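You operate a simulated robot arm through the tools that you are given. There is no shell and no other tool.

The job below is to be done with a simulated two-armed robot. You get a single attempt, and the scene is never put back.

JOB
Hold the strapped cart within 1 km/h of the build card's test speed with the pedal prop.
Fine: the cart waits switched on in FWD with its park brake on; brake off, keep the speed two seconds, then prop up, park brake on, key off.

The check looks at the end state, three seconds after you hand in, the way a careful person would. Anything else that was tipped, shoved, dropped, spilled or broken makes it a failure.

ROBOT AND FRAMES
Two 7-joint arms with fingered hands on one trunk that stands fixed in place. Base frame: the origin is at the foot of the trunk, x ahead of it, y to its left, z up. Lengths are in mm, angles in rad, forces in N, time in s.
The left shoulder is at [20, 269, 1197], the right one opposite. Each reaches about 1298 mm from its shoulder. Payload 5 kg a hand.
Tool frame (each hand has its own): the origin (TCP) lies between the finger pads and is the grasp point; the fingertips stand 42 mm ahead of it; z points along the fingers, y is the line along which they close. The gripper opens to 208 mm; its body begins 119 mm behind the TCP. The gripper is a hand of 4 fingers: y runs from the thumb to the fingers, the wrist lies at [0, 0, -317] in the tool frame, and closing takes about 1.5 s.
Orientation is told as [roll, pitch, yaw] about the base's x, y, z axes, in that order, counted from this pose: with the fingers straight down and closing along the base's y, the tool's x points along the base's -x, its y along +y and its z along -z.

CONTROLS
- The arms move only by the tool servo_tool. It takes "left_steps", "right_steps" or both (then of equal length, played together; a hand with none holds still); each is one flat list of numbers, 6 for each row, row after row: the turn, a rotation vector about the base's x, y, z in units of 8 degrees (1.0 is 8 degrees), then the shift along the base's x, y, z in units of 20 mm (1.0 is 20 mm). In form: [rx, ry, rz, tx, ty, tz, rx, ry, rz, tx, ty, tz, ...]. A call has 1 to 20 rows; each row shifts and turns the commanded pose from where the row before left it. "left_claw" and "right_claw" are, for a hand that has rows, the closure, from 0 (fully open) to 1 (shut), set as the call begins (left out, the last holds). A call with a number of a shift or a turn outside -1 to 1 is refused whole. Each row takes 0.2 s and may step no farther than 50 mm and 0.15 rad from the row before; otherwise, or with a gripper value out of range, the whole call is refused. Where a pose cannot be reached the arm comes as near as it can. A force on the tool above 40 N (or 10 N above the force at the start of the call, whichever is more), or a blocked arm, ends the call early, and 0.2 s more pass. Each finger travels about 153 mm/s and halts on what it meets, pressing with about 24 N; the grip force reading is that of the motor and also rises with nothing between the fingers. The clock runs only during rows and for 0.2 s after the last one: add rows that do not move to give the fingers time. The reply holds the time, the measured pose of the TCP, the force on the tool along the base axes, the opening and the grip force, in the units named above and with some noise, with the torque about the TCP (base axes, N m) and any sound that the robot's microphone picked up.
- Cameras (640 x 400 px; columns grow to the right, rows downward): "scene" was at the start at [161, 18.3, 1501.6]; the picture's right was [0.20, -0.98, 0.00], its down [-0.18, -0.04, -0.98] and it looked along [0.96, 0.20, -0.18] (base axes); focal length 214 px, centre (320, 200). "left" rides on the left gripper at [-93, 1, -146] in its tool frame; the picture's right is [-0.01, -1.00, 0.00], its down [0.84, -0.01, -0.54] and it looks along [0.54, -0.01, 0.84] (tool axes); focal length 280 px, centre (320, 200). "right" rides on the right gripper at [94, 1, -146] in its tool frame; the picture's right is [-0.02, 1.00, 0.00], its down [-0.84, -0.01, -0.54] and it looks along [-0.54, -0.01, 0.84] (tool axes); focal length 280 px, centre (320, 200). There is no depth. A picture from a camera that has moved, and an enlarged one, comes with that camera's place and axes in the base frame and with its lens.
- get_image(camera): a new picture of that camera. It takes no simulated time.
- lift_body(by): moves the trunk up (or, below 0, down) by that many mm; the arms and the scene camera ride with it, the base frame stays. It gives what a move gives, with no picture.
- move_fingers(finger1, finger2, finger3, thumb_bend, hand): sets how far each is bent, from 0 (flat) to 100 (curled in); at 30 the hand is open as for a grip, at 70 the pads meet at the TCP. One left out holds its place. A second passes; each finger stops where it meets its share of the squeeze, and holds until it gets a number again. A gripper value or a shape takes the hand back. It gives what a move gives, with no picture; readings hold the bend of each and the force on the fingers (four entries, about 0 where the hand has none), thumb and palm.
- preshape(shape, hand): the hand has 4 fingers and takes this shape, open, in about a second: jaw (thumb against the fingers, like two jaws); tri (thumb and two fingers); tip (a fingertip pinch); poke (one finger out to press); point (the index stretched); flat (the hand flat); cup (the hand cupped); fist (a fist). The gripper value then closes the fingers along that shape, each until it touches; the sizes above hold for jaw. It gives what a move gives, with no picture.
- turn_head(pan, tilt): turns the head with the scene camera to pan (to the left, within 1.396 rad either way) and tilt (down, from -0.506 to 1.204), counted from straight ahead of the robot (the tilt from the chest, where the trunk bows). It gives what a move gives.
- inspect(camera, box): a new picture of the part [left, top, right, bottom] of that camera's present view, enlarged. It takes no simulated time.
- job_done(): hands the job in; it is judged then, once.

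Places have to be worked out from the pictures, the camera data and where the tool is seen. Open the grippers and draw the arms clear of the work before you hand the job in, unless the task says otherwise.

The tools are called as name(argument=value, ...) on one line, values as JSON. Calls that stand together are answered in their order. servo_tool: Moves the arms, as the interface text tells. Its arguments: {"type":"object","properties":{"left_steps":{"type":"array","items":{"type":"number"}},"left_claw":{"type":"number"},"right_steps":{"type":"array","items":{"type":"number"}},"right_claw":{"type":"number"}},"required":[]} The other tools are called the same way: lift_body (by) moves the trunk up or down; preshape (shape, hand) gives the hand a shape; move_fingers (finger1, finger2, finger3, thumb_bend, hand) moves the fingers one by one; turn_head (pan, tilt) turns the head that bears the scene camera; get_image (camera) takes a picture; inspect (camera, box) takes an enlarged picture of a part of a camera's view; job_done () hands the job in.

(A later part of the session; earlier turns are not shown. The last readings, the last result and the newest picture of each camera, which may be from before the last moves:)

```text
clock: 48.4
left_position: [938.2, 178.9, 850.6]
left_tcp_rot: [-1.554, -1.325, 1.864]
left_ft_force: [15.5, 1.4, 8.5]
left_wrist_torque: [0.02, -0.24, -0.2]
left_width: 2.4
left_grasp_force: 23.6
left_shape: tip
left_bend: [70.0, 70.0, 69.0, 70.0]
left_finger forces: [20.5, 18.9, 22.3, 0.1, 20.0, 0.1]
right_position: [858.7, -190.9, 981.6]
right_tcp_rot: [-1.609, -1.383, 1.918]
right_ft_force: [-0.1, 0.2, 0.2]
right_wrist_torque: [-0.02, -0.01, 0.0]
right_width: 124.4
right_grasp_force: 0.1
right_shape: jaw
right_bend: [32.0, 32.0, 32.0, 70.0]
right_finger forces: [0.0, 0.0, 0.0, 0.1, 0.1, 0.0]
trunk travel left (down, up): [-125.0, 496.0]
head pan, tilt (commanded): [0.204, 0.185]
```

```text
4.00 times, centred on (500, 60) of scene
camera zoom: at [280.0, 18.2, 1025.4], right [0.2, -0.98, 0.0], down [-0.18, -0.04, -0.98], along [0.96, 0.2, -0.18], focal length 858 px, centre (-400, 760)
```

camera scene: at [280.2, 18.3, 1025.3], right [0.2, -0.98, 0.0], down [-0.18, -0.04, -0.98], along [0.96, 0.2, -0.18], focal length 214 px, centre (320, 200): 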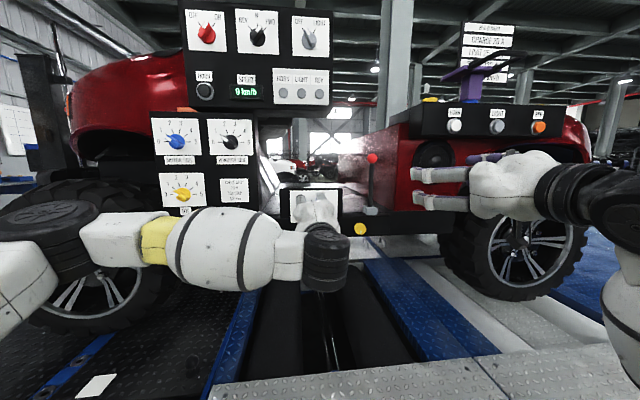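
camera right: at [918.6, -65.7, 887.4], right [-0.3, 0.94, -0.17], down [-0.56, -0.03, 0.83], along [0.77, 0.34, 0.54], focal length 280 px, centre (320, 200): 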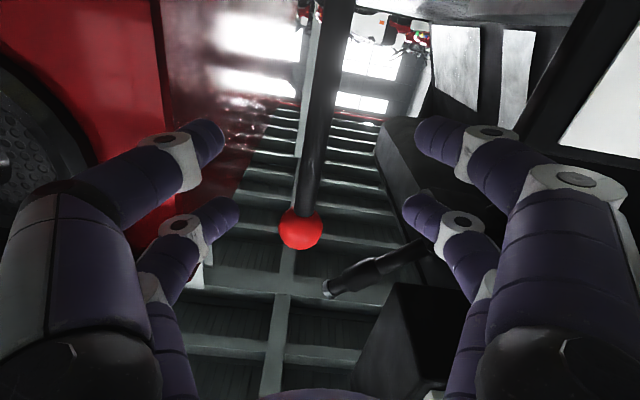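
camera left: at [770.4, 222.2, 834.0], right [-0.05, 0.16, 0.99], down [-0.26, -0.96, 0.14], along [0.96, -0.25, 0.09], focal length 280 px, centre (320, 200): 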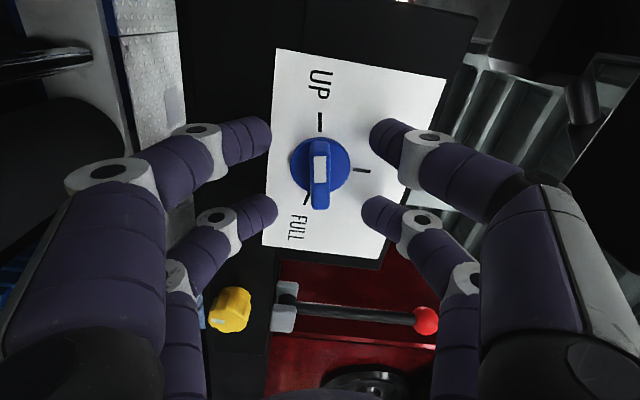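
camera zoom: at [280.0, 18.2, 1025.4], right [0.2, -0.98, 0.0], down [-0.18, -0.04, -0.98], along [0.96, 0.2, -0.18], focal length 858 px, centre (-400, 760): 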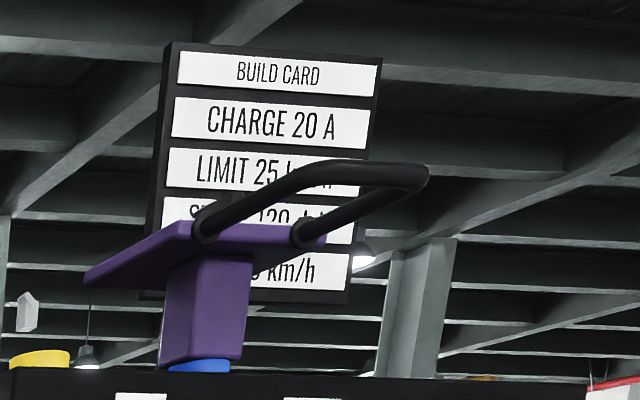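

Still 15 km/h. I hold one more second and a half for margin, to be well past two seconds.

servo_tool(left_steps=[0, 0, 0, 0, 0, 0, 0, 0, 0, 0, 0, 0, 0, 0, 0, 0, 0, 0, 0, 0, 0, 0, 0, 0, 0, 0, 0, 0, 0, 0, 0, 0, 0, 0, 0, 0, 0, 0, 0, 0, 0, 0])

inspect(camera="scene", box=[180, 0, 340, 100])

```text
clock: 50.0
left_position: [937.0, 178.9, 850.4]
left_tcp_rot: [-1.552, -1.325, 1.864]
left_ft_force: [16.1, 1.0, 8.7]
left_wrist_torque: [0.05, -0.24, -0.17]
left_width: 2.6
left_grasp_force: 23.7
left_shape: tip
left_bend: [70.0, 70.0, 69.0, 70.0]
left_finger forces: [20.5, 19.0, 22.3, 0.1, 19.9, 0.1]
right_position: [859.0, -191.4, 980.5]
right_tcp_rot: [-1.608, -1.381, 1.918]
right_ft_force: [0.9, -0.2, -0.5]
right_wrist_torque: [-0.02, 0.0, 0.03]
right_width: 124.2
right_grasp_force: 0.0
right_shape: jaw
right_bend: [32.0, 32.0, 32.0, 70.0]
right_finger forces: [0.1, 0.1, 0.1, 0.0, 0.0, 0.0]
trunk travel left (down, up): [-125.0, 496.0]
head pan, tilt (commanded): [0.204, 0.185]
```

```text
4.00 times, centred on (260, 50) of scene
camera zoom: at [280.0, 18.2, 1025.4], right [0.2, -0.98, 0.0], down [-0.18, -0.04, -0.98], along [0.96, 0.2, -0.18], focal length 858 px, centre (560, 800)
```

zoom: 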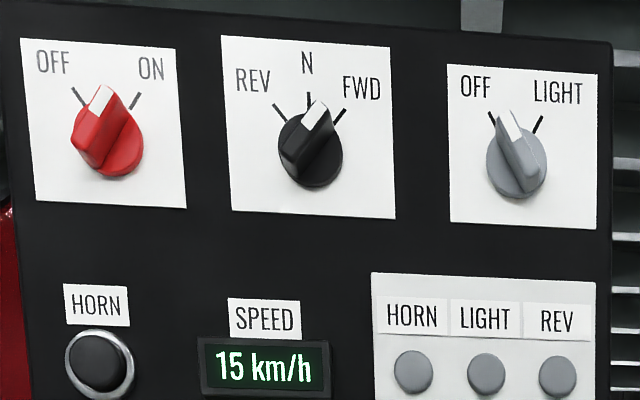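

Held 15 km/h for about 4 s. Now I turn the prop back to UP (84.5° plus a small overturn to seat at the stop).

servo_tool(left_steps=[-0.951, -0.309, 0, 0, 0, 0, -0.951, -0.309, 0, 0, 0, 0, -0.951, -0.309, 0, 0, 0, 0, -0.951, -0.309, 0, 0, 0, 0, -0.951, -0.309, 0, 0, 0, 0, -0.951, -0.309, 0, 0, 0, 0, -0.951, -0.309, 0, 0, 0, 0, -0.951, -0.309, 0, 0, 0, 0, -0.951, -0.309, 0, 0, 0, 0, -0.951, -0.309, 0, 0, 0, 0, -0.78, -0.253, 0, 0, 0, 0, 0, 0, 0, 0, 0, 0])

inspect(camera="left", box=[220, 110, 420, 235])

inspect(camera="scene", box=[180, 0, 340, 100])

```text
clock: 52.6
left_position: [938.5, 179.9, 847.5]
left_tcp_rot: [-1.574, 0.187, 1.88]
left_ft_force: [10.3, 1.0, -1.3]
left_wrist_torque: [0.14, 0.02, -0.15]
left_width: 2.5
left_grasp_force: 23.9
left_shape: tip
left_bend: [70.0, 70.0, 69.0, 70.0]
left_finger forces: [19.9, 23.9, 26.8, 0.1, 19.2, 0.0]
right_position: [858.5, -190.7, 980.8]
right_tcp_rot: [-1.605, -1.383, 1.917]
right_ft_force: [0.2, -0.7, -0.3]
right_wrist_torque: [0.04, 0.03, -0.01]
right_width: 124.6
right_grasp_force: 0.0
right_shape: jaw
right_bend: [32.0, 32.0, 32.0, 70.0]
right_finger forces: [0.0, 0.0, 0.0, 0.1, 0.0, 0.0]
trunk travel left (down, up): [-125.0, 496.0]
head pan, tilt (commanded): [0.204, 0.185]
```

```text
3.20 times, centred on (320, 172) of left
camera zoom: at [770.7, 221.8, 830.0], right [-0.06, 0.19, 0.98], down [-0.26, -0.95, 0.17], along [0.96, -0.25, 0.11], focal length 897 px, centre (320, 288)
```

zoom: 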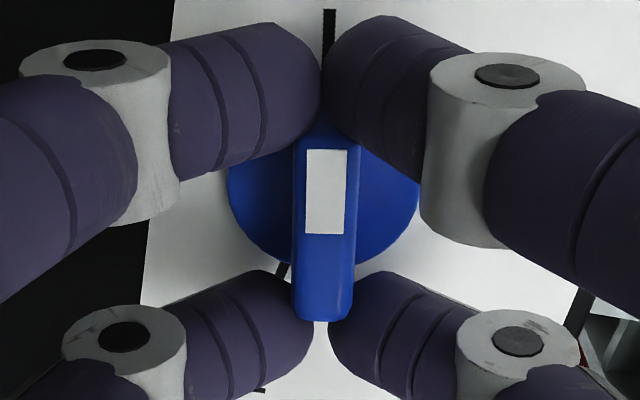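

```text
4.00 times, centred on (260, 50) of scene
camera zoom: at [280.3, 18.3, 1025.2], right [0.2, -0.98, 0.0], down [-0.18, -0.04, -0.98], along [0.96, 0.2, -0.18], focal length 858 px, centre (560, 800)
```

zoom: 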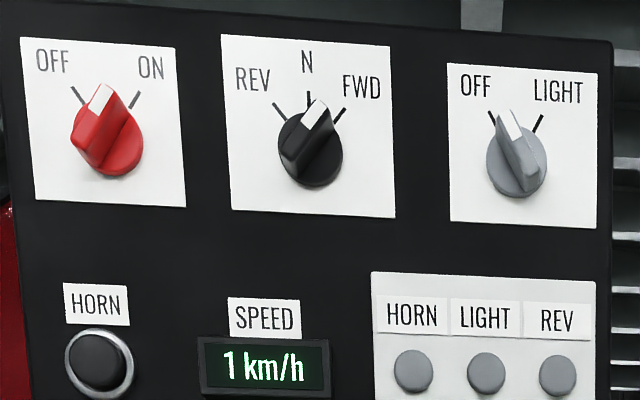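

The prop is back at UP and the speed is falling (1 km/h). I open the left hand.

servo_tool(left_steps=[0, 0, 0, 0, 0, 0, 0, 0, 0, 0, 0, 0, 0, 0, 0, 0, 0, 0, 0, 0, 0, 0, 0, 0], left_claw=0.65)

inspect(camera="left", box=[220, 110, 420, 235])

inspect(camera="scene", box=[180, 0, 340, 100])

```text
clock: 53.6
left_position: [936.6, 179.1, 850.5]
left_tcp_rot: [-1.574, 0.188, 1.879]
left_ft_force: [-0.1, 0.3, -0.7]
left_wrist_torque: [0.0, -0.01, -0.01]
left_width: 72.3
left_grasp_force: 0.1
left_shape: tip
left_bend: [74.0, 74.0, 74.0, 70.0]
left_finger forces: [0.0, 0.0, 0.0, 0.0, 0.0, 0.0]
right_position: [858.7, -192.3, 981.3]
right_tcp_rot: [-1.612, -1.382, 1.92]
right_ft_force: [0.1, 0.2, 0.4]
right_wrist_torque: [-0.01, 0.01, -0.02]
right_width: 124.6
right_grasp_force: 0.0
right_shape: jaw
right_bend: [32.0, 32.0, 32.0, 70.0]
right_finger forces: [0.0, 0.0, 0.0, 0.1, 0.0, 0.0]
trunk travel left (down, up): [-125.0, 496.0]
head pan, tilt (commanded): [0.204, 0.185]
```

```text
3.20 times, centred on (320, 172) of left
camera zoom: at [770.2, 221.7, 831.0], right [-0.06, 0.19, 0.98], down [-0.26, -0.95, 0.17], along [0.96, -0.25, 0.11], focal length 897 px, centre (320, 288)
```

zoom: 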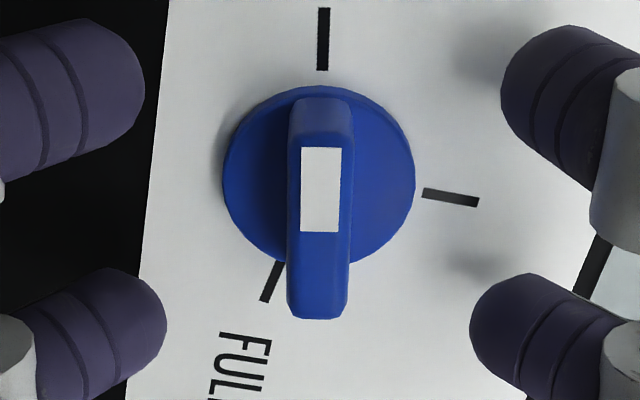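

```text
4.00 times, centred on (260, 50) of scene
camera zoom: at [279.8, 18.3, 1025.4], right [0.2, -0.98, 0.0], down [-0.18, -0.04, -0.98], along [0.96, 0.2, -0.18], focal length 858 px, centre (560, 800)
```

zoom: 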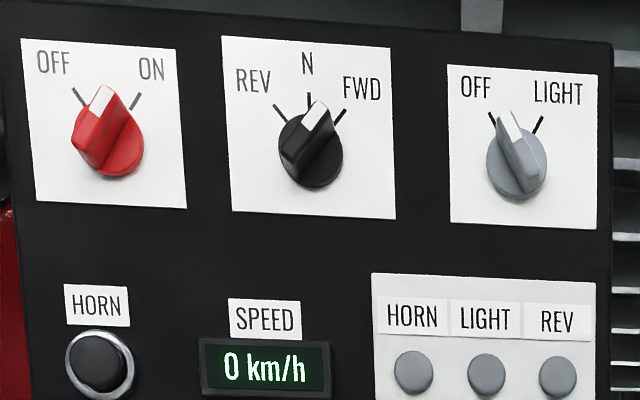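

Prop at UP, 0 km/h, bar released cleanly. I back the left hand 160 mm out along its axis and then left/away to leave room for the right hand.

servo_tool(left_steps=[0, 0, 0, -0.951, -0.309, 0, 0, 0, 0, -0.951, -0.309, 0, 0, 0, 0, -0.951, -0.309, 0, 0, 0, 0, -0.951, -0.309, 0, 0, 0, 0, -0.951, -0.309, 0, 0, 0, 0, -0.951, -0.309, 0, 0, 0, 0, -0.951, -0.309, 0, 0, 0, 0, -0.951, -0.309, 0, 0.951, 0.309, 0, -0.4, 0.9, 0, 0.951, 0.309, 0, -0.4, 0.9, 0, 0.951, 0.309, 0, -0.4, 0.9, 0, 0.951, 0.309, 0, -0.4, 0.9, 0, 0.951, 0.309, 0, -0.4, 0.9, 0])

get_image(camera="scene")

inspect(camera="scene", box=[260, 150, 420, 250])

get_image(camera="right")

```text
clock: 56.4
left_position: [744.9, 220.3, 849.9]
left_tcp_rot: [-1.569, -0.517, 1.88]
left_ft_force: [-0.5, -0.7, 0.1]
left_wrist_torque: [0.01, 0.01, 0.1]
left_width: 72.9
left_grasp_force: 0.1
left_shape: tip
left_bend: [74.0, 74.0, 74.0, 70.0]
left_finger forces: [0.0, 0.0, 0.0, 0.0, 0.1, 0.1]
right_position: [859.2, -190.4, 981.1]
right_tcp_rot: [-1.612, -1.383, 1.919]
right_ft_force: [0.5, -0.8, -0.3]
right_wrist_torque: [0.01, -0.06, 0.06]
right_width: 124.5
right_grasp_force: 0.1
right_shape: jaw
right_bend: [32.0, 32.0, 32.0, 70.0]
right_finger forces: [0.0, 0.0, 0.1, 0.0, 0.0, 0.1]
trunk travel left (down, up): [-125.0, 496.0]
head pan, tilt (commanded): [0.204, 0.185]
```

```text
taken
camera scene: at [279.9, 18.0, 1025.4], right [0.2, -0.98, 0.0], down [-0.18, -0.04, -0.98], along [0.96, 0.2, -0.18], focal length 214 px, centre (320, 200)
```

scene: 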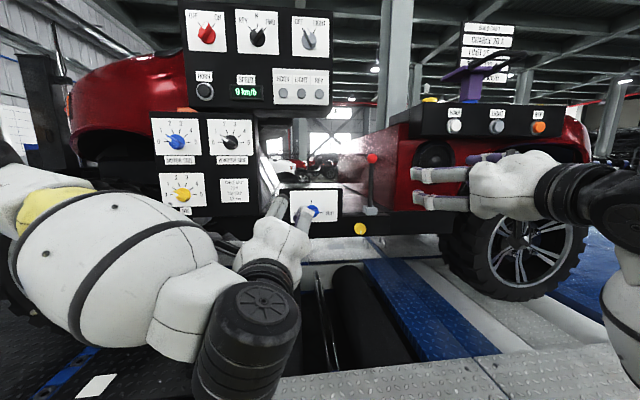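

```text
4.00 times, centred on (340, 200) of scene
camera zoom: at [279.9, 18.0, 1025.4], right [0.2, -0.98, 0.0], down [-0.18, -0.04, -0.98], along [0.96, 0.2, -0.18], focal length 858 px, centre (240, 200)
```

zoom: 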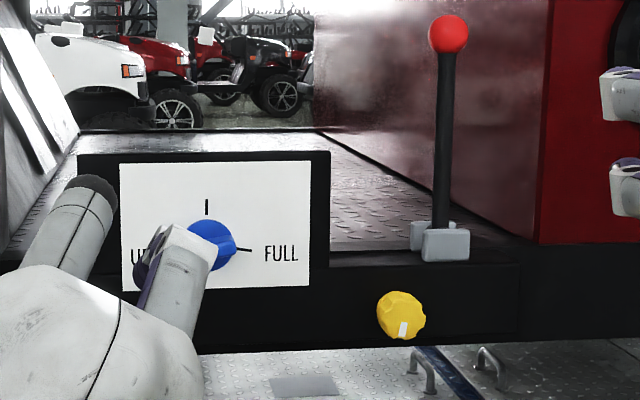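

```text
taken
camera right: at [725.1, -248.6, 888.0], right [-0.3, 0.94, -0.17], down [-0.56, -0.03, 0.83], along [0.77, 0.34, 0.54], focal length 280 px, centre (320, 200)
```

right: 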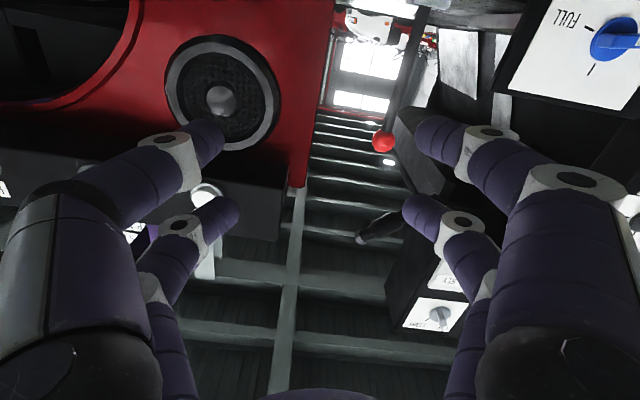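

The lever stands upright with ball at about (1079, -5, 1030). I line the right hand up with it: roll +10° to vertical, TCP to about (912, -60, 967), jaws closed to about 62 mm.

servo_tool(right_steps=[0.17, 0.055, 0, 0.38, 0.935, -0.1, 0.17, 0.055, 0, 0.38, 0.935, -0.1, 0.17, 0.055, 0, 0.38, 0.935, -0.1, 0.17, 0.055, 0, 0.38, 0.935, -0.1, 0.17, 0.055, 0, 0.38, 0.935, -0.1, 0.17, 0.055, 0, 0.38, 0.935, -0.1, 0.17, 0.055, 0, 0.38, 0.935, -0.1], right_claw=0.7)

get_image(camera="right")

get_image(camera="scene")

```text
clock: 58.0
left_position: [744.9, 219.3, 851.0]
left_tcp_rot: [-1.57, -0.512, 1.879]
left_ft_force: [-0.3, -1.0, 1.1]
left_wrist_torque: [0.0, 0.01, 0.05]
left_width: 72.6
left_grasp_force: 0.0
left_shape: tip
left_bend: [74.0, 74.0, 74.0, 70.0]
left_finger forces: [0.0, 0.1, 0.1, 0.0, 0.1, 0.0]
right_position: [912.0, -60.5, 968.5]
right_tcp_rot: [-2.095, -1.556, 2.404]
right_ft_force: [0.4, 0.1, -0.9]
right_wrist_torque: [0.04, -0.01, 0.03]
right_width: 62.8
right_grasp_force: 0.0
right_shape: jaw
right_bend: [73.0, 73.0, 73.0, 70.0]
right_finger forces: [0.1, 0.1, 0.1, 0.1, 0.1, 0.1]
trunk travel left (down, up): [-125.0, 496.0]
head pan, tilt (commanded): [0.204, 0.185]
```

```text
taken
camera right: at [772.8, -102.1, 873.4], right [-0.3, 0.95, 0.0], down [-0.52, -0.17, 0.84], along [0.8, 0.25, 0.54], focal length 280 px, centre (320, 200)
```

right: 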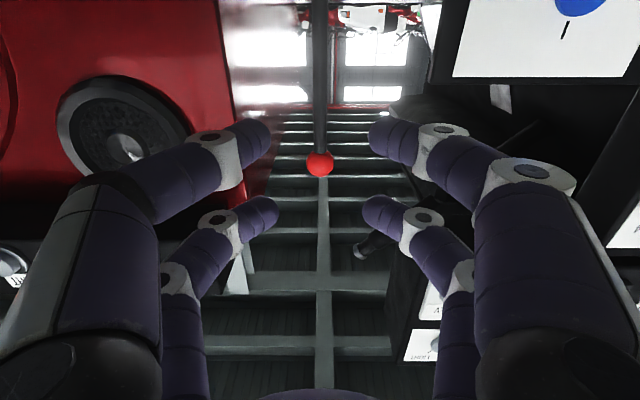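

```text
taken
camera scene: at [279.6, 18.0, 1025.5], right [0.2, -0.98, 0.0], down [-0.18, -0.04, -0.98], along [0.96, 0.2, -0.18], focal length 214 px, centre (320, 200)
```

scene: 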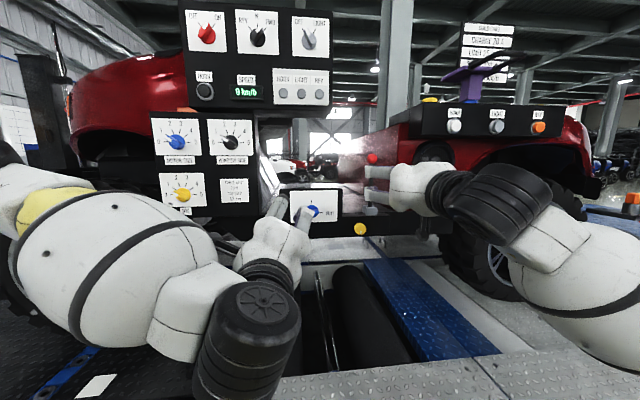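

The rod is exactly centred between the digit pairs. I advance 150 mm along the axis to straddle it.

servo_tool(right_steps=[0, 0, 0, 0.951, 0.309, 0, 0, 0, 0, 0.951, 0.309, 0, 0, 0, 0, 0.951, 0.309, 0, 0, 0, 0, 0.951, 0.309, 0, 0, 0, 0, 0.951, 0.309, 0, 0, 0, 0, 0.951, 0.309, 0, 0, 0, 0, 0.951, 0.309, 0, 0, 0, 0, 0.475, 0.155, 0])

get_image(camera="right")

inspect(camera="scene", box=[300, 130, 460, 230])

```text
clock: 59.8
left_position: [745.7, 220.1, 850.5]
left_tcp_rot: [-1.57, -0.511, 1.877]
left_ft_force: [0.4, -0.2, -0.4]
left_wrist_torque: [0.01, 0.0, 0.01]
left_width: 72.4
left_grasp_force: 0.0
left_shape: tip
left_bend: [74.0, 74.0, 74.0, 70.0]
left_finger forces: [0.1, 0.1, 0.0, 0.1, 0.1, 0.0]
right_position: [1055.1, -13.6, 967.6]
right_tcp_rot: [-2.049, -1.556, 2.359]
right_ft_force: [-0.3, -0.7, 0.3]
right_wrist_torque: [-0.04, 0.0, -0.01]
right_width: 62.5
right_grasp_force: 0.0
right_shape: jaw
right_bend: [73.0, 73.0, 73.0, 70.0]
right_finger forces: [0.1, 0.1, 0.0, 0.1, 0.1, 0.0]
trunk travel left (down, up): [-125.0, 496.0]
head pan, tilt (commanded): [0.204, 0.185]
```

```text
taken
camera right: at [915.5, -55.3, 872.7], right [-0.3, 0.95, 0.0], down [-0.52, -0.17, 0.84], along [0.8, 0.25, 0.54], focal length 280 px, centre (320, 200)
```

right: 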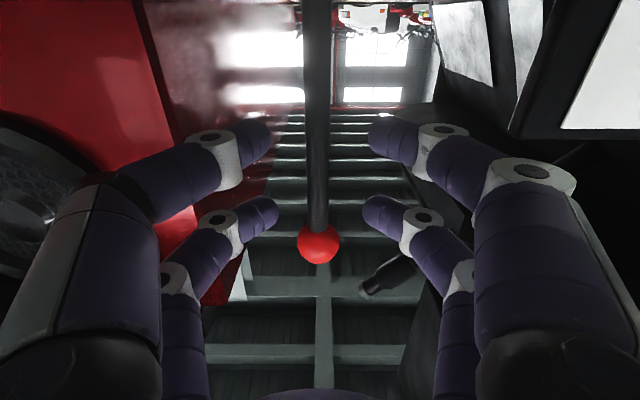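

```text
4.00 times, centred on (380, 180) of scene
camera zoom: at [279.8, 18.2, 1025.4], right [0.2, -0.98, 0.0], down [-0.18, -0.04, -0.98], along [0.96, 0.2, -0.18], focal length 858 px, centre (80, 280)
```

zoom: 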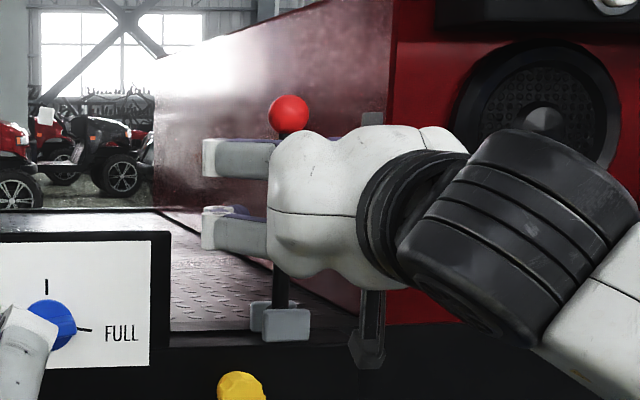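

Straddled with no contact. I narrow the jaws to about 37 mm and sweep the lever rearward along its arc, first 24°.

servo_tool(right_steps=[0, 0, 0, 0, 0, 0, 0, 0, 0, 0, 0, 0, 0, 0, 0, 0.153, -0.476, 0, 0.951, 0.309, 0, 0.245, -0.762, -0.125, 0.951, 0.309, 0, 0.237, -0.738, -0.24, 0.951, 0.309, 0, 0.223, -0.695, -0.34], right_claw=0.82)

get_image(camera="right")

inspect(camera="scene", box=[320, 130, 480, 230])

```text
clock: 61.2
left_position: [746.3, 219.5, 849.3]
left_tcp_rot: [-1.57, -0.512, 1.877]
left_ft_force: [-0.5, 0.0, 0.9]
left_wrist_torque: [0.0, -0.03, 0.0]
left_width: 72.6
left_grasp_force: 0.1
left_shape: tip
left_bend: [74.0, 74.0, 74.0, 70.0]
left_finger forces: [0.1, 0.0, 0.0, 0.1, 0.1, 0.0]
right_position: [1071.8, -67.5, 952.3]
right_tcp_rot: [1.575, -1.163, -1.27]
right_ft_force: [0.0, -2.2, -1.3]
right_wrist_torque: [0.05, 0.05, -0.03]
right_width: 38.1
right_grasp_force: 0.0
right_shape: jaw
right_bend: [73.0, 73.0, 73.0, 70.0]
right_finger forces: [0.1, 0.0, 1.5, 0.0, 0.0, 0.0]
trunk travel left (down, up): [-125.0, 496.0]
head pan, tilt (commanded): [0.204, 0.185]
```

```text
taken
camera right: at [921.1, -72.5, 866.1], right [-0.27, 0.87, 0.41], down [-0.41, -0.49, 0.77], along [0.87, 0.04, 0.49], focal length 280 px, centre (320, 200)
```

right: 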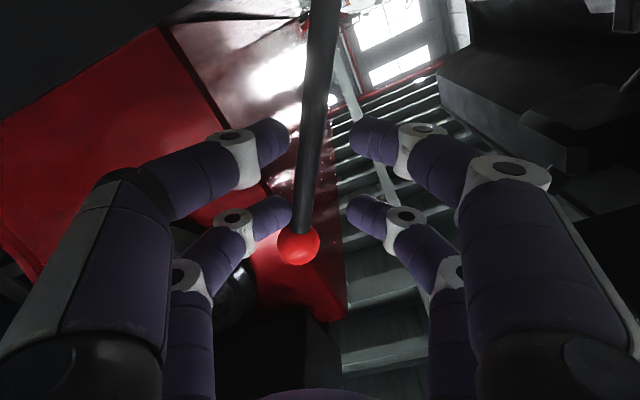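

```text
4.00 times, centred on (400, 180) of scene
camera zoom: at [280.1, 18.3, 1025.1], right [0.2, -0.98, 0.0], down [-0.18, -0.04, -0.98], along [0.96, 0.2, -0.18], focal length 858 px, centre (0, 280)
```

zoom: 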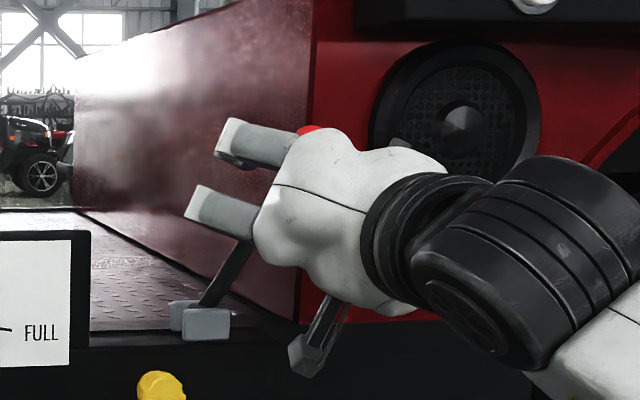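

The lever has swung rearward and now rests lightly on the rear digits (it wants to go to its ON stop). I continue the sweep through the last 12°+.

servo_tool(right_steps=[0.951, 0.309, 0, 0.21, -0.652, -0.44, 0.475, 0.155, 0, 0.095, -0.295, -0.255, 0, 0, 0, 0, 0, 0])

get_image(camera="right")

inspect(camera="scene", box=[320, 130, 480, 230])

```text
clock: 62.0
left_position: [745.5, 219.2, 849.2]
left_tcp_rot: [-1.569, -0.511, 1.881]
left_ft_force: [0.4, 0.6, -1.0]
left_wrist_torque: [0.03, -0.01, 0.0]
left_width: 72.9
left_grasp_force: 0.1
left_shape: tip
left_bend: [74.0, 74.0, 74.0, 70.0]
left_finger forces: [0.0, 0.1, 0.0, 0.0, 0.0, 0.0]
right_position: [1077.9, -85.7, 938.8]
right_tcp_rot: [1.574, -0.956, -1.269]
right_ft_force: [0.1, 1.8, -0.3]
right_wrist_torque: [-0.04, -0.01, 0.04]
right_width: 37.6
right_grasp_force: 0.1
right_shape: jaw
right_bend: [73.0, 73.0, 73.0, 70.0]
right_finger forces: [0.1, 1.1, 0.0, 0.0, 0.0, 0.1]
trunk travel left (down, up): [-125.0, 496.0]
head pan, tilt (commanded): [0.204, 0.185]
```

```text
taken
camera right: at [921.4, -74.6, 863.7], right [-0.24, 0.77, 0.59], down [-0.37, -0.64, 0.68], along [0.9, -0.05, 0.44], focal length 280 px, centre (320, 200)
```

right: 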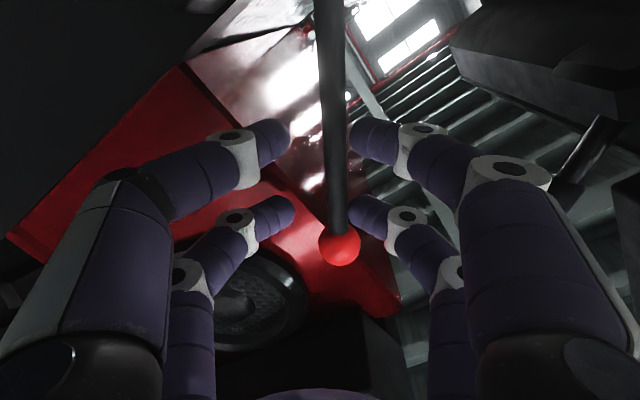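

```text
4.00 times, centred on (400, 180) of scene
camera zoom: at [279.8, 18.3, 1025.4], right [0.2, -0.98, 0.0], down [-0.18, -0.04, -0.98], along [0.96, 0.2, -0.18], focal length 858 px, centre (0, 280)
```

zoom: 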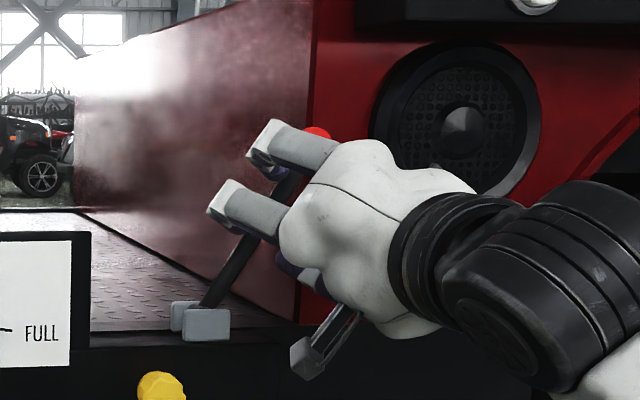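

The front digits now bear on the rod lightly at about −33°. I push about 10 mm more rearward to make sure it is seated on the ON stop.

servo_tool(right_steps=[0, 0, 0, 0.077, -0.238, -0.17, 0, 0, 0, 0.077, -0.238, -0.17])

get_image(camera="right")

inspect(camera="scene", box=[320, 130, 480, 230])

```text
clock: 62.6
left_position: [744.2, 221.1, 850.7]
left_tcp_rot: [-1.57, -0.511, 1.879]
left_ft_force: [-0.4, -0.7, -0.2]
left_wrist_torque: [-0.01, 0.01, -0.03]
left_width: 72.3
left_grasp_force: 0.2
left_shape: tip
left_bend: [74.0, 74.0, 74.0, 70.0]
left_finger forces: [0.1, 0.0, 0.0, 0.1, 0.0, 0.0]
right_position: [1079.3, -92.8, 934.4]
right_tcp_rot: [1.579, -0.957, -1.268]
right_ft_force: [-7.8, 8.7, 5.5]
right_wrist_torque: [-0.03, -0.27, 0.4]
right_width: 39.8
right_grasp_force: 0.2
right_shape: jaw
right_bend: [72.0, 72.0, 73.0, 70.0]
right_finger forces: [4.7, 7.2, 0.0, 0.0, 0.0, 0.0]
trunk travel left (down, up): [-125.0, 496.0]
head pan, tilt (commanded): [0.204, 0.185]
```

```text
taken
camera right: at [922.8, -82.2, 858.7], right [-0.25, 0.77, 0.59], down [-0.37, -0.64, 0.68], along [0.9, -0.05, 0.44], focal length 280 px, centre (320, 200)
```

right: 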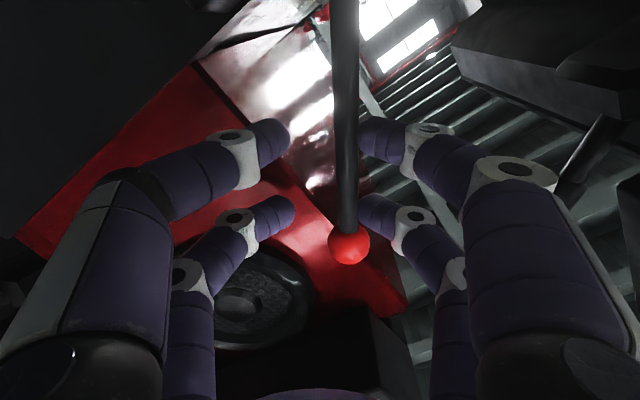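

```text
4.00 times, centred on (400, 180) of scene
camera zoom: at [279.1, 18.9, 1025.8], right [0.2, -0.98, 0.0], down [-0.18, -0.04, -0.98], along [0.96, 0.2, -0.18], focal length 858 px, centre (0, 280)
```

zoom: 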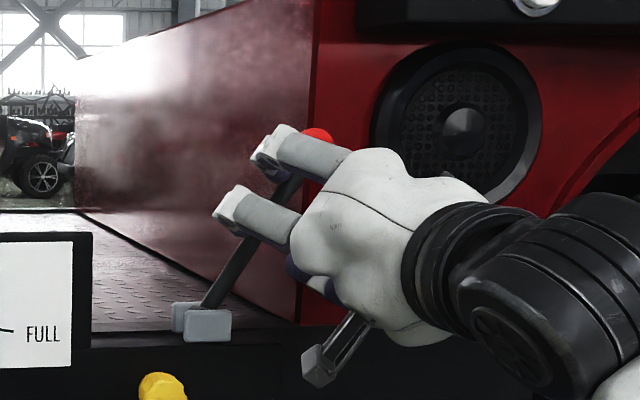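

The lever is firmly on its ON stop (about 13 N, no further motion). I recentre the hand around the rod, open slightly, and back straight out.

servo_tool(right_steps=[0, 0, 0, -0.128, 0.4, 0.28, 0, 0, 0, 0, 0, 0, 0, 0, 0, 0, 0, 0], right_claw=0.68)

get_image(camera="right")

```text
clock: 63.4
left_position: [745.7, 219.6, 850.3]
left_tcp_rot: [-1.57, -0.511, 1.88]
left_ft_force: [0.6, -0.1, 0.0]
left_wrist_torque: [0.04, 0.01, 0.0]
left_width: 72.6
left_grasp_force: 0.1
left_shape: tip
left_bend: [74.0, 74.0, 74.0, 70.0]
left_finger forces: [0.0, 0.0, 0.1, 0.0, 0.0, 0.0]
right_position: [1077.4, -87.7, 938.2]
right_tcp_rot: [1.571, -0.956, -1.269]
right_ft_force: [0.6, 0.7, 0.1]
right_wrist_torque: [-0.02, 0.03, 0.02]
right_width: 66.6
right_grasp_force: 0.0
right_shape: jaw
right_bend: [73.0, 73.0, 73.0, 70.0]
right_finger forces: [0.0, 0.0, 0.1, 0.0, 0.0, 0.0]
trunk travel left (down, up): [-125.0, 496.0]
head pan, tilt (commanded): [0.204, 0.185]
```

```text
taken
camera right: at [921.8, -76.8, 862.0], right [-0.24, 0.77, 0.59], down [-0.37, -0.63, 0.68], along [0.9, -0.05, 0.44], focal length 280 px, centre (320, 200)
```

right: 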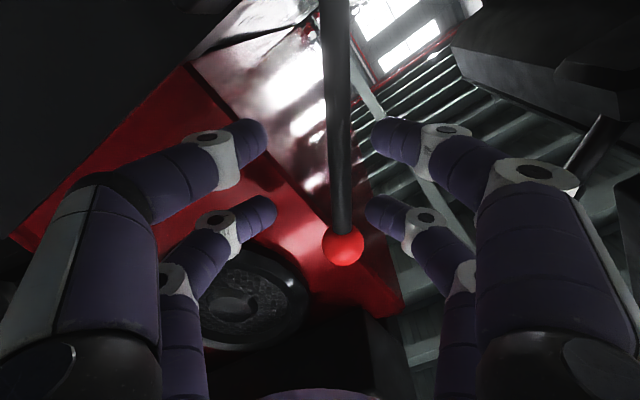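

No contact and clearance on both sides of the rod. I withdraw the right hand 160 mm along its axis and move it further right, out of the way.

servo_tool(right_steps=[0, 0, 0, -0.951, -0.309, 0, 0, 0, 0, -0.951, -0.309, 0, 0, 0, 0, -0.951, -0.309, 0, 0, 0, 0, -0.951, -0.309, 0, 0, 0, 0, -0.951, -0.309, 0, 0, 0, 0, -0.951, -0.309, 0, 0, 0, 0, -0.951, -0.309, 0, 0, 0, 0, -0.951, -0.309, 0, 0, 0, 0, -0.951, -0.309, 0, 0, 0, 0, -0.951, -0.309, 0, 0, 0, 0, -0.3, -0.95, 0, 0, 0, 0, -0.3, -0.95, 0, 0, 0, 0, -0.3, -0.95, 0])

get_image(camera="scene")

inspect(camera="scene", box=[300, 150, 460, 250])

```text
clock: 66.2
left_position: [745.4, 219.9, 849.6]
left_tcp_rot: [-1.569, -0.511, 1.88]
left_ft_force: [0.1, -0.7, 0.3]
left_wrist_torque: [0.03, -0.01, -0.06]
left_width: 72.6
left_grasp_force: 0.0
left_shape: tip
left_bend: [74.0, 74.0, 74.0, 70.0]
left_finger forces: [0.1, 0.1, 0.0, 0.0, 0.1, 0.0]
right_position: [870.4, -205.2, 936.2]
right_tcp_rot: [1.572, -0.958, -1.268]
right_ft_force: [0.1, 0.2, 0.1]
right_wrist_torque: [0.02, 0.03, -0.02]
right_width: 66.3
right_grasp_force: 0.0
right_shape: jaw
right_bend: [73.0, 73.0, 73.0, 70.0]
right_finger forces: [0.0, 0.1, 0.0, 0.1, 0.1, 0.1]
trunk travel left (down, up): [-125.0, 496.0]
head pan, tilt (commanded): [0.204, 0.185]
```

```text
taken
camera scene: at [279.8, 18.5, 1025.4], right [0.2, -0.98, 0.0], down [-0.18, -0.04, -0.98], along [0.96, 0.2, -0.18], focal length 214 px, centre (320, 200)
```

scene: 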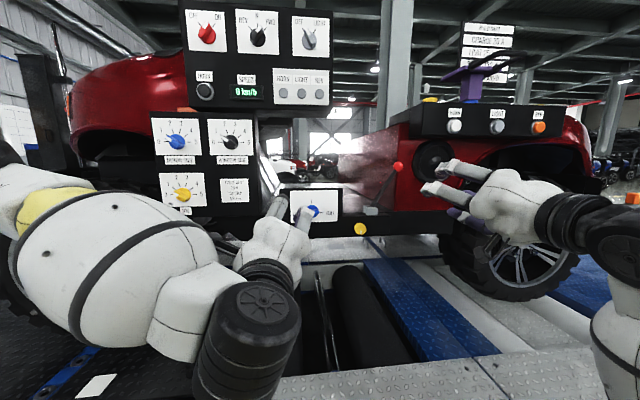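

```text
4.00 times, centred on (380, 200) of scene
camera zoom: at [279.8, 18.5, 1025.4], right [0.2, -0.98, 0.0], down [-0.18, -0.04, -0.98], along [0.96, 0.2, -0.18], focal length 858 px, centre (80, 200)
```

zoom: 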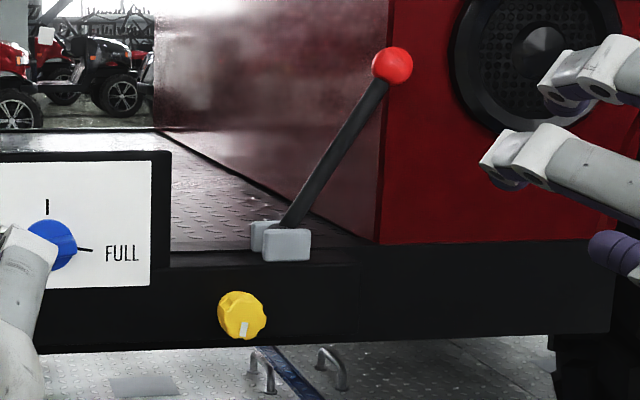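

The lever is back exactly where it started (ball at pixel (398,166), as before), so the park brake is on, prop UP, 0 km/h. Next is the key: I retract the right hand further and roll the left hand +100° (to match the key bar's ON angle) before raising the trunk.

servo_tool(left_steps=[0.918, 0.298, 0, -0.2, -0.065, 0, 0.918, 0.298, 0, -0.2, -0.065, 0, 0.918, 0.298, 0, -0.2, -0.065, 0, 0.918, 0.298, 0, -0.2, -0.065, 0, 0.918, 0.298, 0, -0.2, -0.065, 0, 0.918, 0.298, 0, -0.2, -0.065, 0, 0.918, 0.298, 0, -0.2, -0.065, 0, 0.918, 0.298, 0, -0.2, -0.065, 0, 0.918, 0.298, 0, -0.2, -0.065, 0, 0.918, 0.298, 0, -0.2, -0.065, 0, 0.918, 0.298, 0, -0.2, -0.065, 0, 0.918, 0.298, 0, -0.2, -0.065, 0, 0.918, 0.298, 0, -0.2, -0.065, 0], right_steps=[0, 0, 0, -0.38, -0.124, 0, 0, 0, 0, -0.38, -0.124, 0, 0, 0, 0, -0.38, -0.124, 0, 0, 0, 0, -0.38, -0.124, 0, 0, 0, 0, -0.38, -0.124, 0, 0, 0, 0, -0.38, -0.124, 0, 0, 0, 0, -0.38, -0.124, 0, 0, 0, 0, -0.38, -0.124, 0, 0, 0, 0, -0.38, -0.124, 0, 0, 0, 0, -0.38, -0.124, 0, 0, 0, 0, -0.38, -0.124, 0, 0, 0, 0, -0.38, -0.124, 0, 0, 0, 0, -0.38, -0.124, 0])

get_image(camera="scene")

get_image(camera="left")

inspect(camera="scene", box=[260, 150, 420, 250])

```text
clock: 69.0
left_position: [694.0, 201.6, 850.2]
left_tcp_rot: [1.564, -0.875, -1.251]
left_ft_force: [-0.3, 0.0, -0.9]
left_wrist_torque: [0.02, -0.03, -0.01]
left_width: 72.6
left_grasp_force: 0.0
left_shape: tip
left_bend: [74.0, 74.0, 74.0, 70.0]
left_finger forces: [0.1, 0.0, 0.0, 0.0, 0.1, 0.1]
right_position: [771.3, -239.5, 937.1]
right_tcp_rot: [1.573, -0.957, -1.266]
right_ft_force: [-0.1, 0.5, -0.6]
right_wrist_torque: [0.03, 0.05, -0.01]
right_width: 66.5
right_grasp_force: 0.0
right_shape: jaw
right_bend: [73.0, 73.0, 73.0, 70.0]
right_finger forces: [0.0, 0.1, 0.0, 0.0, 0.0, 0.0]
trunk travel left (down, up): [-125.0, 496.0]
head pan, tilt (commanded): [0.204, 0.185]
```

```text
taken
camera scene: at [279.9, 18.4, 1025.4], right [0.2, -0.98, 0.0], down [-0.18, -0.04, -0.98], along [0.96, 0.2, -0.18], focal length 214 px, centre (320, 200)
```

scene: 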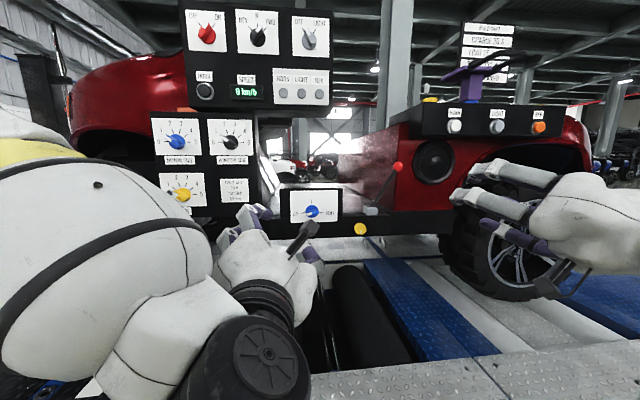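

```text
taken
camera left: at [572.9, 101.9, 923.4], right [0.24, -0.74, -0.63], down [-0.68, 0.34, -0.65], along [0.69, 0.58, -0.42], focal length 280 px, centre (320, 200)
```

left: 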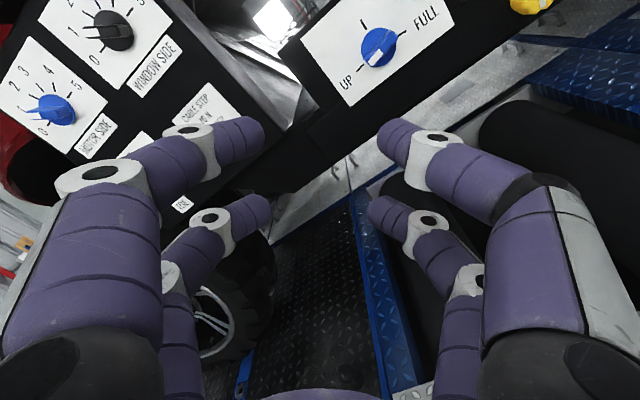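

```text
4.00 times, centred on (340, 200) of scene
camera zoom: at [279.9, 18.4, 1025.4], right [0.2, -0.98, 0.0], down [-0.18, -0.04, -0.98], along [0.96, 0.2, -0.18], focal length 858 px, centre (240, 200)
```

zoom: 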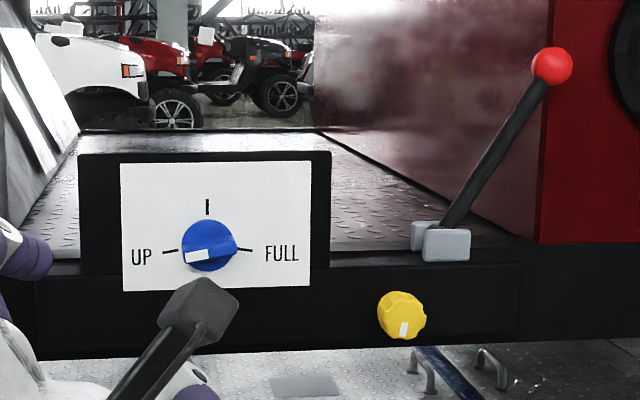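

Prop UP and brake lever match their starting positions. Both hands are well back from the boards, so I raise the trunk 400 mm for the key at z≈1374.

lift_body(by=400)

get_image(camera="scene")

get_image(camera="left")

```text
clock: 72.9
left_position: [694.6, 202.3, 1249.5]
left_tcp_rot: [1.565, -0.878, -1.249]
left_ft_force: [0.2, 0.6, -0.8]
left_wrist_torque: [0.0, -0.01, 0.01]
left_width: 72.5
left_grasp_force: 0.2
left_shape: tip
left_bend: [74.0, 74.0, 74.0, 70.0]
left_finger forces: [0.0, 0.0, 0.0, 0.0, 0.1, 0.1]
right_position: [771.6, -239.0, 1336.2]
right_tcp_rot: [1.573, -0.956, -1.266]
right_ft_force: [-0.3, 0.0, 0.1]
right_wrist_torque: [-0.01, -0.01, -0.01]
right_width: 66.1
right_grasp_force: 0.1
right_shape: jaw
right_bend: [73.0, 73.0, 73.0, 70.0]
right_finger forces: [0.0, 0.0, 0.0, 0.0, 0.0, 0.0]
trunk travel left (down, up): [-525.0, 96.0]
head pan, tilt (commanded): [0.204, 0.185]
```

```text
taken
camera scene: at [162.0, 18.3, 1451.3], right [0.2, -0.98, 0.0], down [-0.18, -0.04, -0.98], along [0.96, 0.2, -0.18], focal length 214 px, centre (320, 200)
```

scene: 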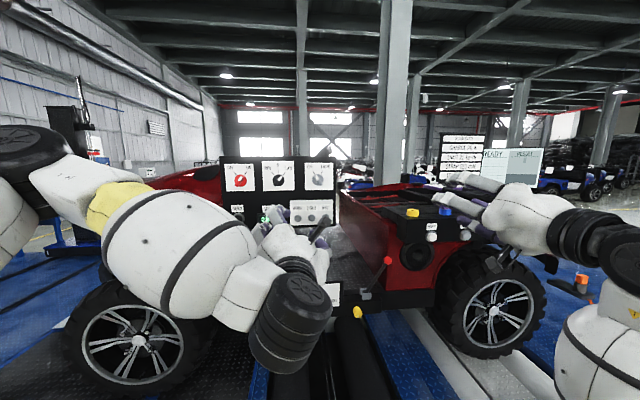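

```text
taken
camera left: at [573.2, 101.9, 1323.2], right [0.24, -0.74, -0.63], down [-0.68, 0.33, -0.65], along [0.69, 0.58, -0.42], focal length 280 px, centre (320, 200)
```

left: 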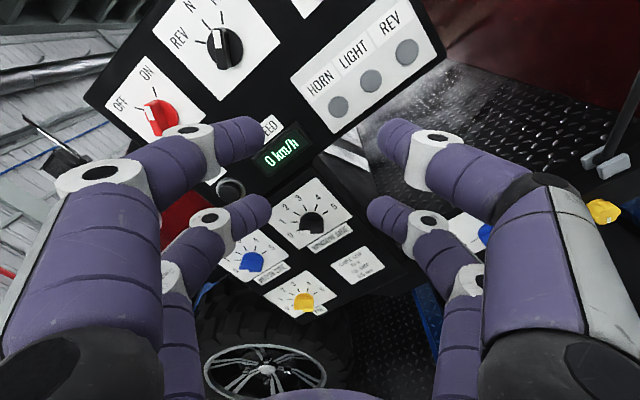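

The hands rose straight up 400 mm with orientation kept. I move the left hand to a 150 mm standoff in front of the key at about (742, 423, 1374).

servo_tool(left_steps=[0, 0, 0, 0.199, 0.92, 0.519, 0, 0, 0, 0.199, 0.92, 0.519, 0, 0, 0, 0.199, 0.92, 0.519, 0, 0, 0, 0.199, 0.92, 0.519, 0, 0, 0, 0.199, 0.92, 0.519, 0, 0, 0, 0.199, 0.92, 0.519, 0, 0, 0, 0.199, 0.92, 0.519, 0, 0, 0, 0.199, 0.92, 0.519, 0, 0, 0, 0.199, 0.92, 0.519, 0, 0, 0, 0.199, 0.92, 0.519, 0, 0, 0, 0.199, 0.92, 0.519, 0, 0, 0, 0.199, 0.92, 0.519])

get_image(camera="left")

get_image(camera="scene")

```text
clock: 75.5
left_position: [741.9, 424.3, 1373.2]
left_tcp_rot: [1.562, -0.879, -1.246]
left_ft_force: [-1.3, -0.6, -1.2]
left_wrist_torque: [-0.03, -0.04, -0.04]
left_width: 72.5
left_grasp_force: 0.0
left_shape: tip
left_bend: [74.0, 74.0, 74.0, 70.0]
left_finger forces: [0.1, 0.0, 0.1, 0.1, 0.0, 0.0]
right_position: [770.4, -238.8, 1337.9]
right_tcp_rot: [1.574, -0.956, -1.267]
right_ft_force: [0.6, 1.2, -0.1]
right_wrist_torque: [0.0, 0.0, -0.02]
right_width: 66.6
right_grasp_force: 0.0
right_shape: jaw
right_bend: [73.0, 73.0, 73.0, 70.0]
right_finger forces: [0.0, 0.0, 0.0, 0.0, 0.0, 0.0]
trunk travel left (down, up): [-525.0, 96.0]
head pan, tilt (commanded): [0.204, 0.185]
```

```text
taken
camera left: at [621.6, 323.8, 1447.5], right [0.24, -0.74, -0.63], down [-0.68, 0.33, -0.65], along [0.69, 0.58, -0.42], focal length 280 px, centre (320, 200)
```

left: 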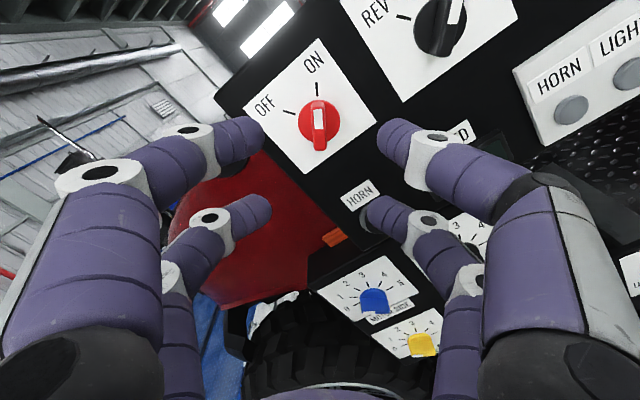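

```text
taken
camera scene: at [161.9, 18.7, 1451.5], right [0.2, -0.98, 0.0], down [-0.18, -0.04, -0.98], along [0.96, 0.2, -0.18], focal length 214 px, centre (320, 200)
```

scene: 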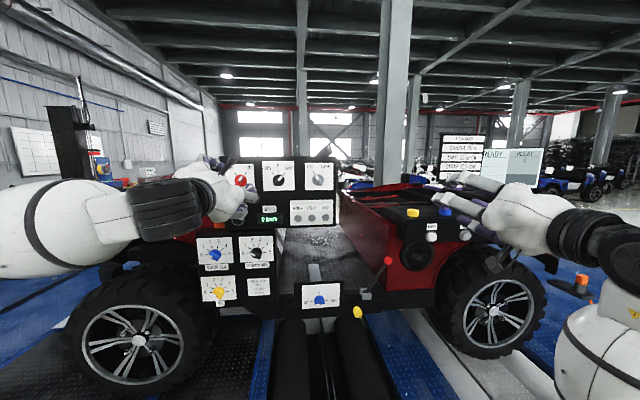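

Excellent view: the red key is centred in the jaws. I zoom in to measure alignment and depth.

inspect(camera="left", box=[240, 60, 400, 160])

```text
4.00 times, centred on (320, 110) of left
camera zoom: at [621.6, 323.8, 1447.5], right [0.24, -0.74, -0.63], down [-0.68, 0.33, -0.65], along [0.69, 0.58, -0.42], focal length 1122 px, centre (320, 560)
```

zoom: 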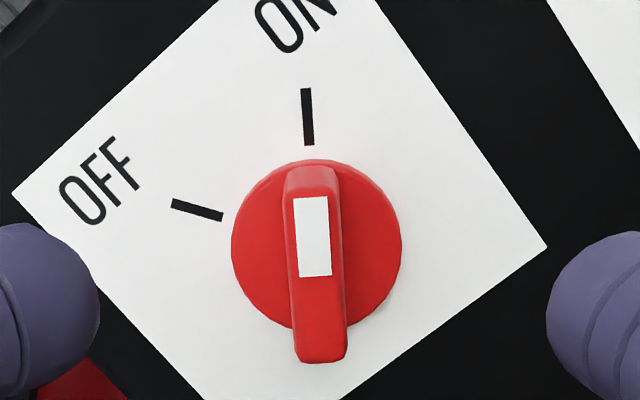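

Skirt face is about 145 mm ahead, the bar is about 3.5° off my jaw angle and the axis about 3 mm off. I correct these while advancing 60 mm.

servo_tool(left_steps=[-0.14, -0.045, 0, 0.957, 0.291, 0.05, -0.14, -0.045, 0, 0.957, 0.291, 0.05, -0.14, -0.045, 0, 0.957, 0.291, 0.045])

get_image(camera="left")

inspect(camera="left", box=[240, 110, 400, 210])

```text
clock: 76.3
left_position: [800.2, 441.9, 1376.8]
left_tcp_rot: [1.561, -0.94, -1.249]
left_ft_force: [-0.4, -0.8, -0.1]
left_wrist_torque: [-0.01, -0.05, 0.0]
left_width: 72.3
left_grasp_force: 0.1
left_shape: tip
left_bend: [74.0, 74.0, 74.0, 70.0]
left_finger forces: [0.0, 0.0, 0.0, 0.0, 0.0, 0.0]
right_position: [770.8, -238.3, 1337.2]
right_tcp_rot: [1.573, -0.956, -1.267]
right_ft_force: [0.8, 0.4, -0.3]
right_wrist_torque: [0.01, -0.01, 0.02]
right_width: 66.2
right_grasp_force: 0.0
right_shape: jaw
right_bend: [73.0, 73.0, 73.0, 70.0]
right_finger forces: [0.0, 0.0, 0.1, 0.0, 0.1, 0.0]
trunk travel left (down, up): [-525.0, 96.0]
head pan, tilt (commanded): [0.204, 0.185]
```

```text
taken
camera left: at [677.4, 345.0, 1454.2], right [0.25, -0.78, -0.58], down [-0.67, 0.29, -0.69], along [0.7, 0.56, -0.44], focal length 280 px, centre (320, 200)
```

left: 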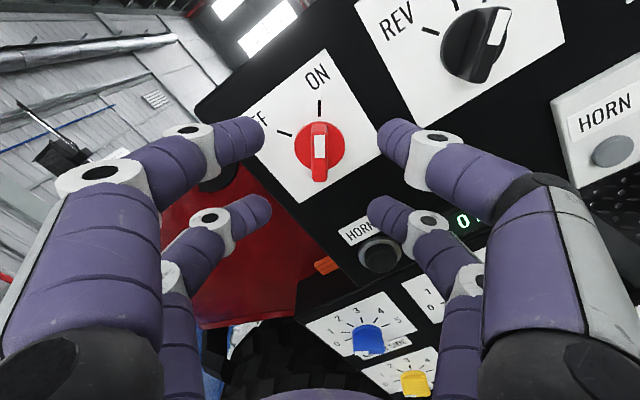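

```text
4.00 times, centred on (320, 160) of left
camera zoom: at [677.4, 345.0, 1454.2], right [0.25, -0.78, -0.58], down [-0.67, 0.29, -0.69], along [0.7, 0.56, -0.44], focal length 1122 px, centre (320, 360)
```

zoom: 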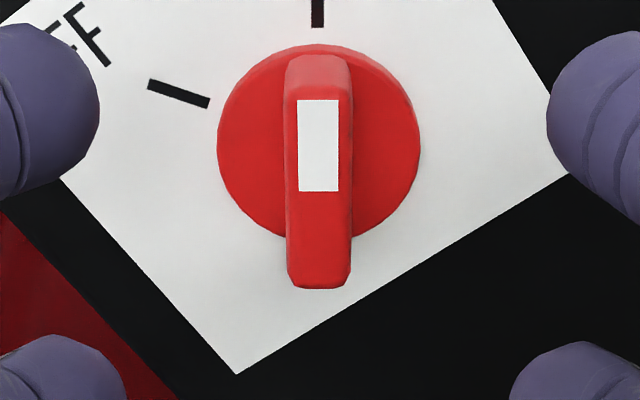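

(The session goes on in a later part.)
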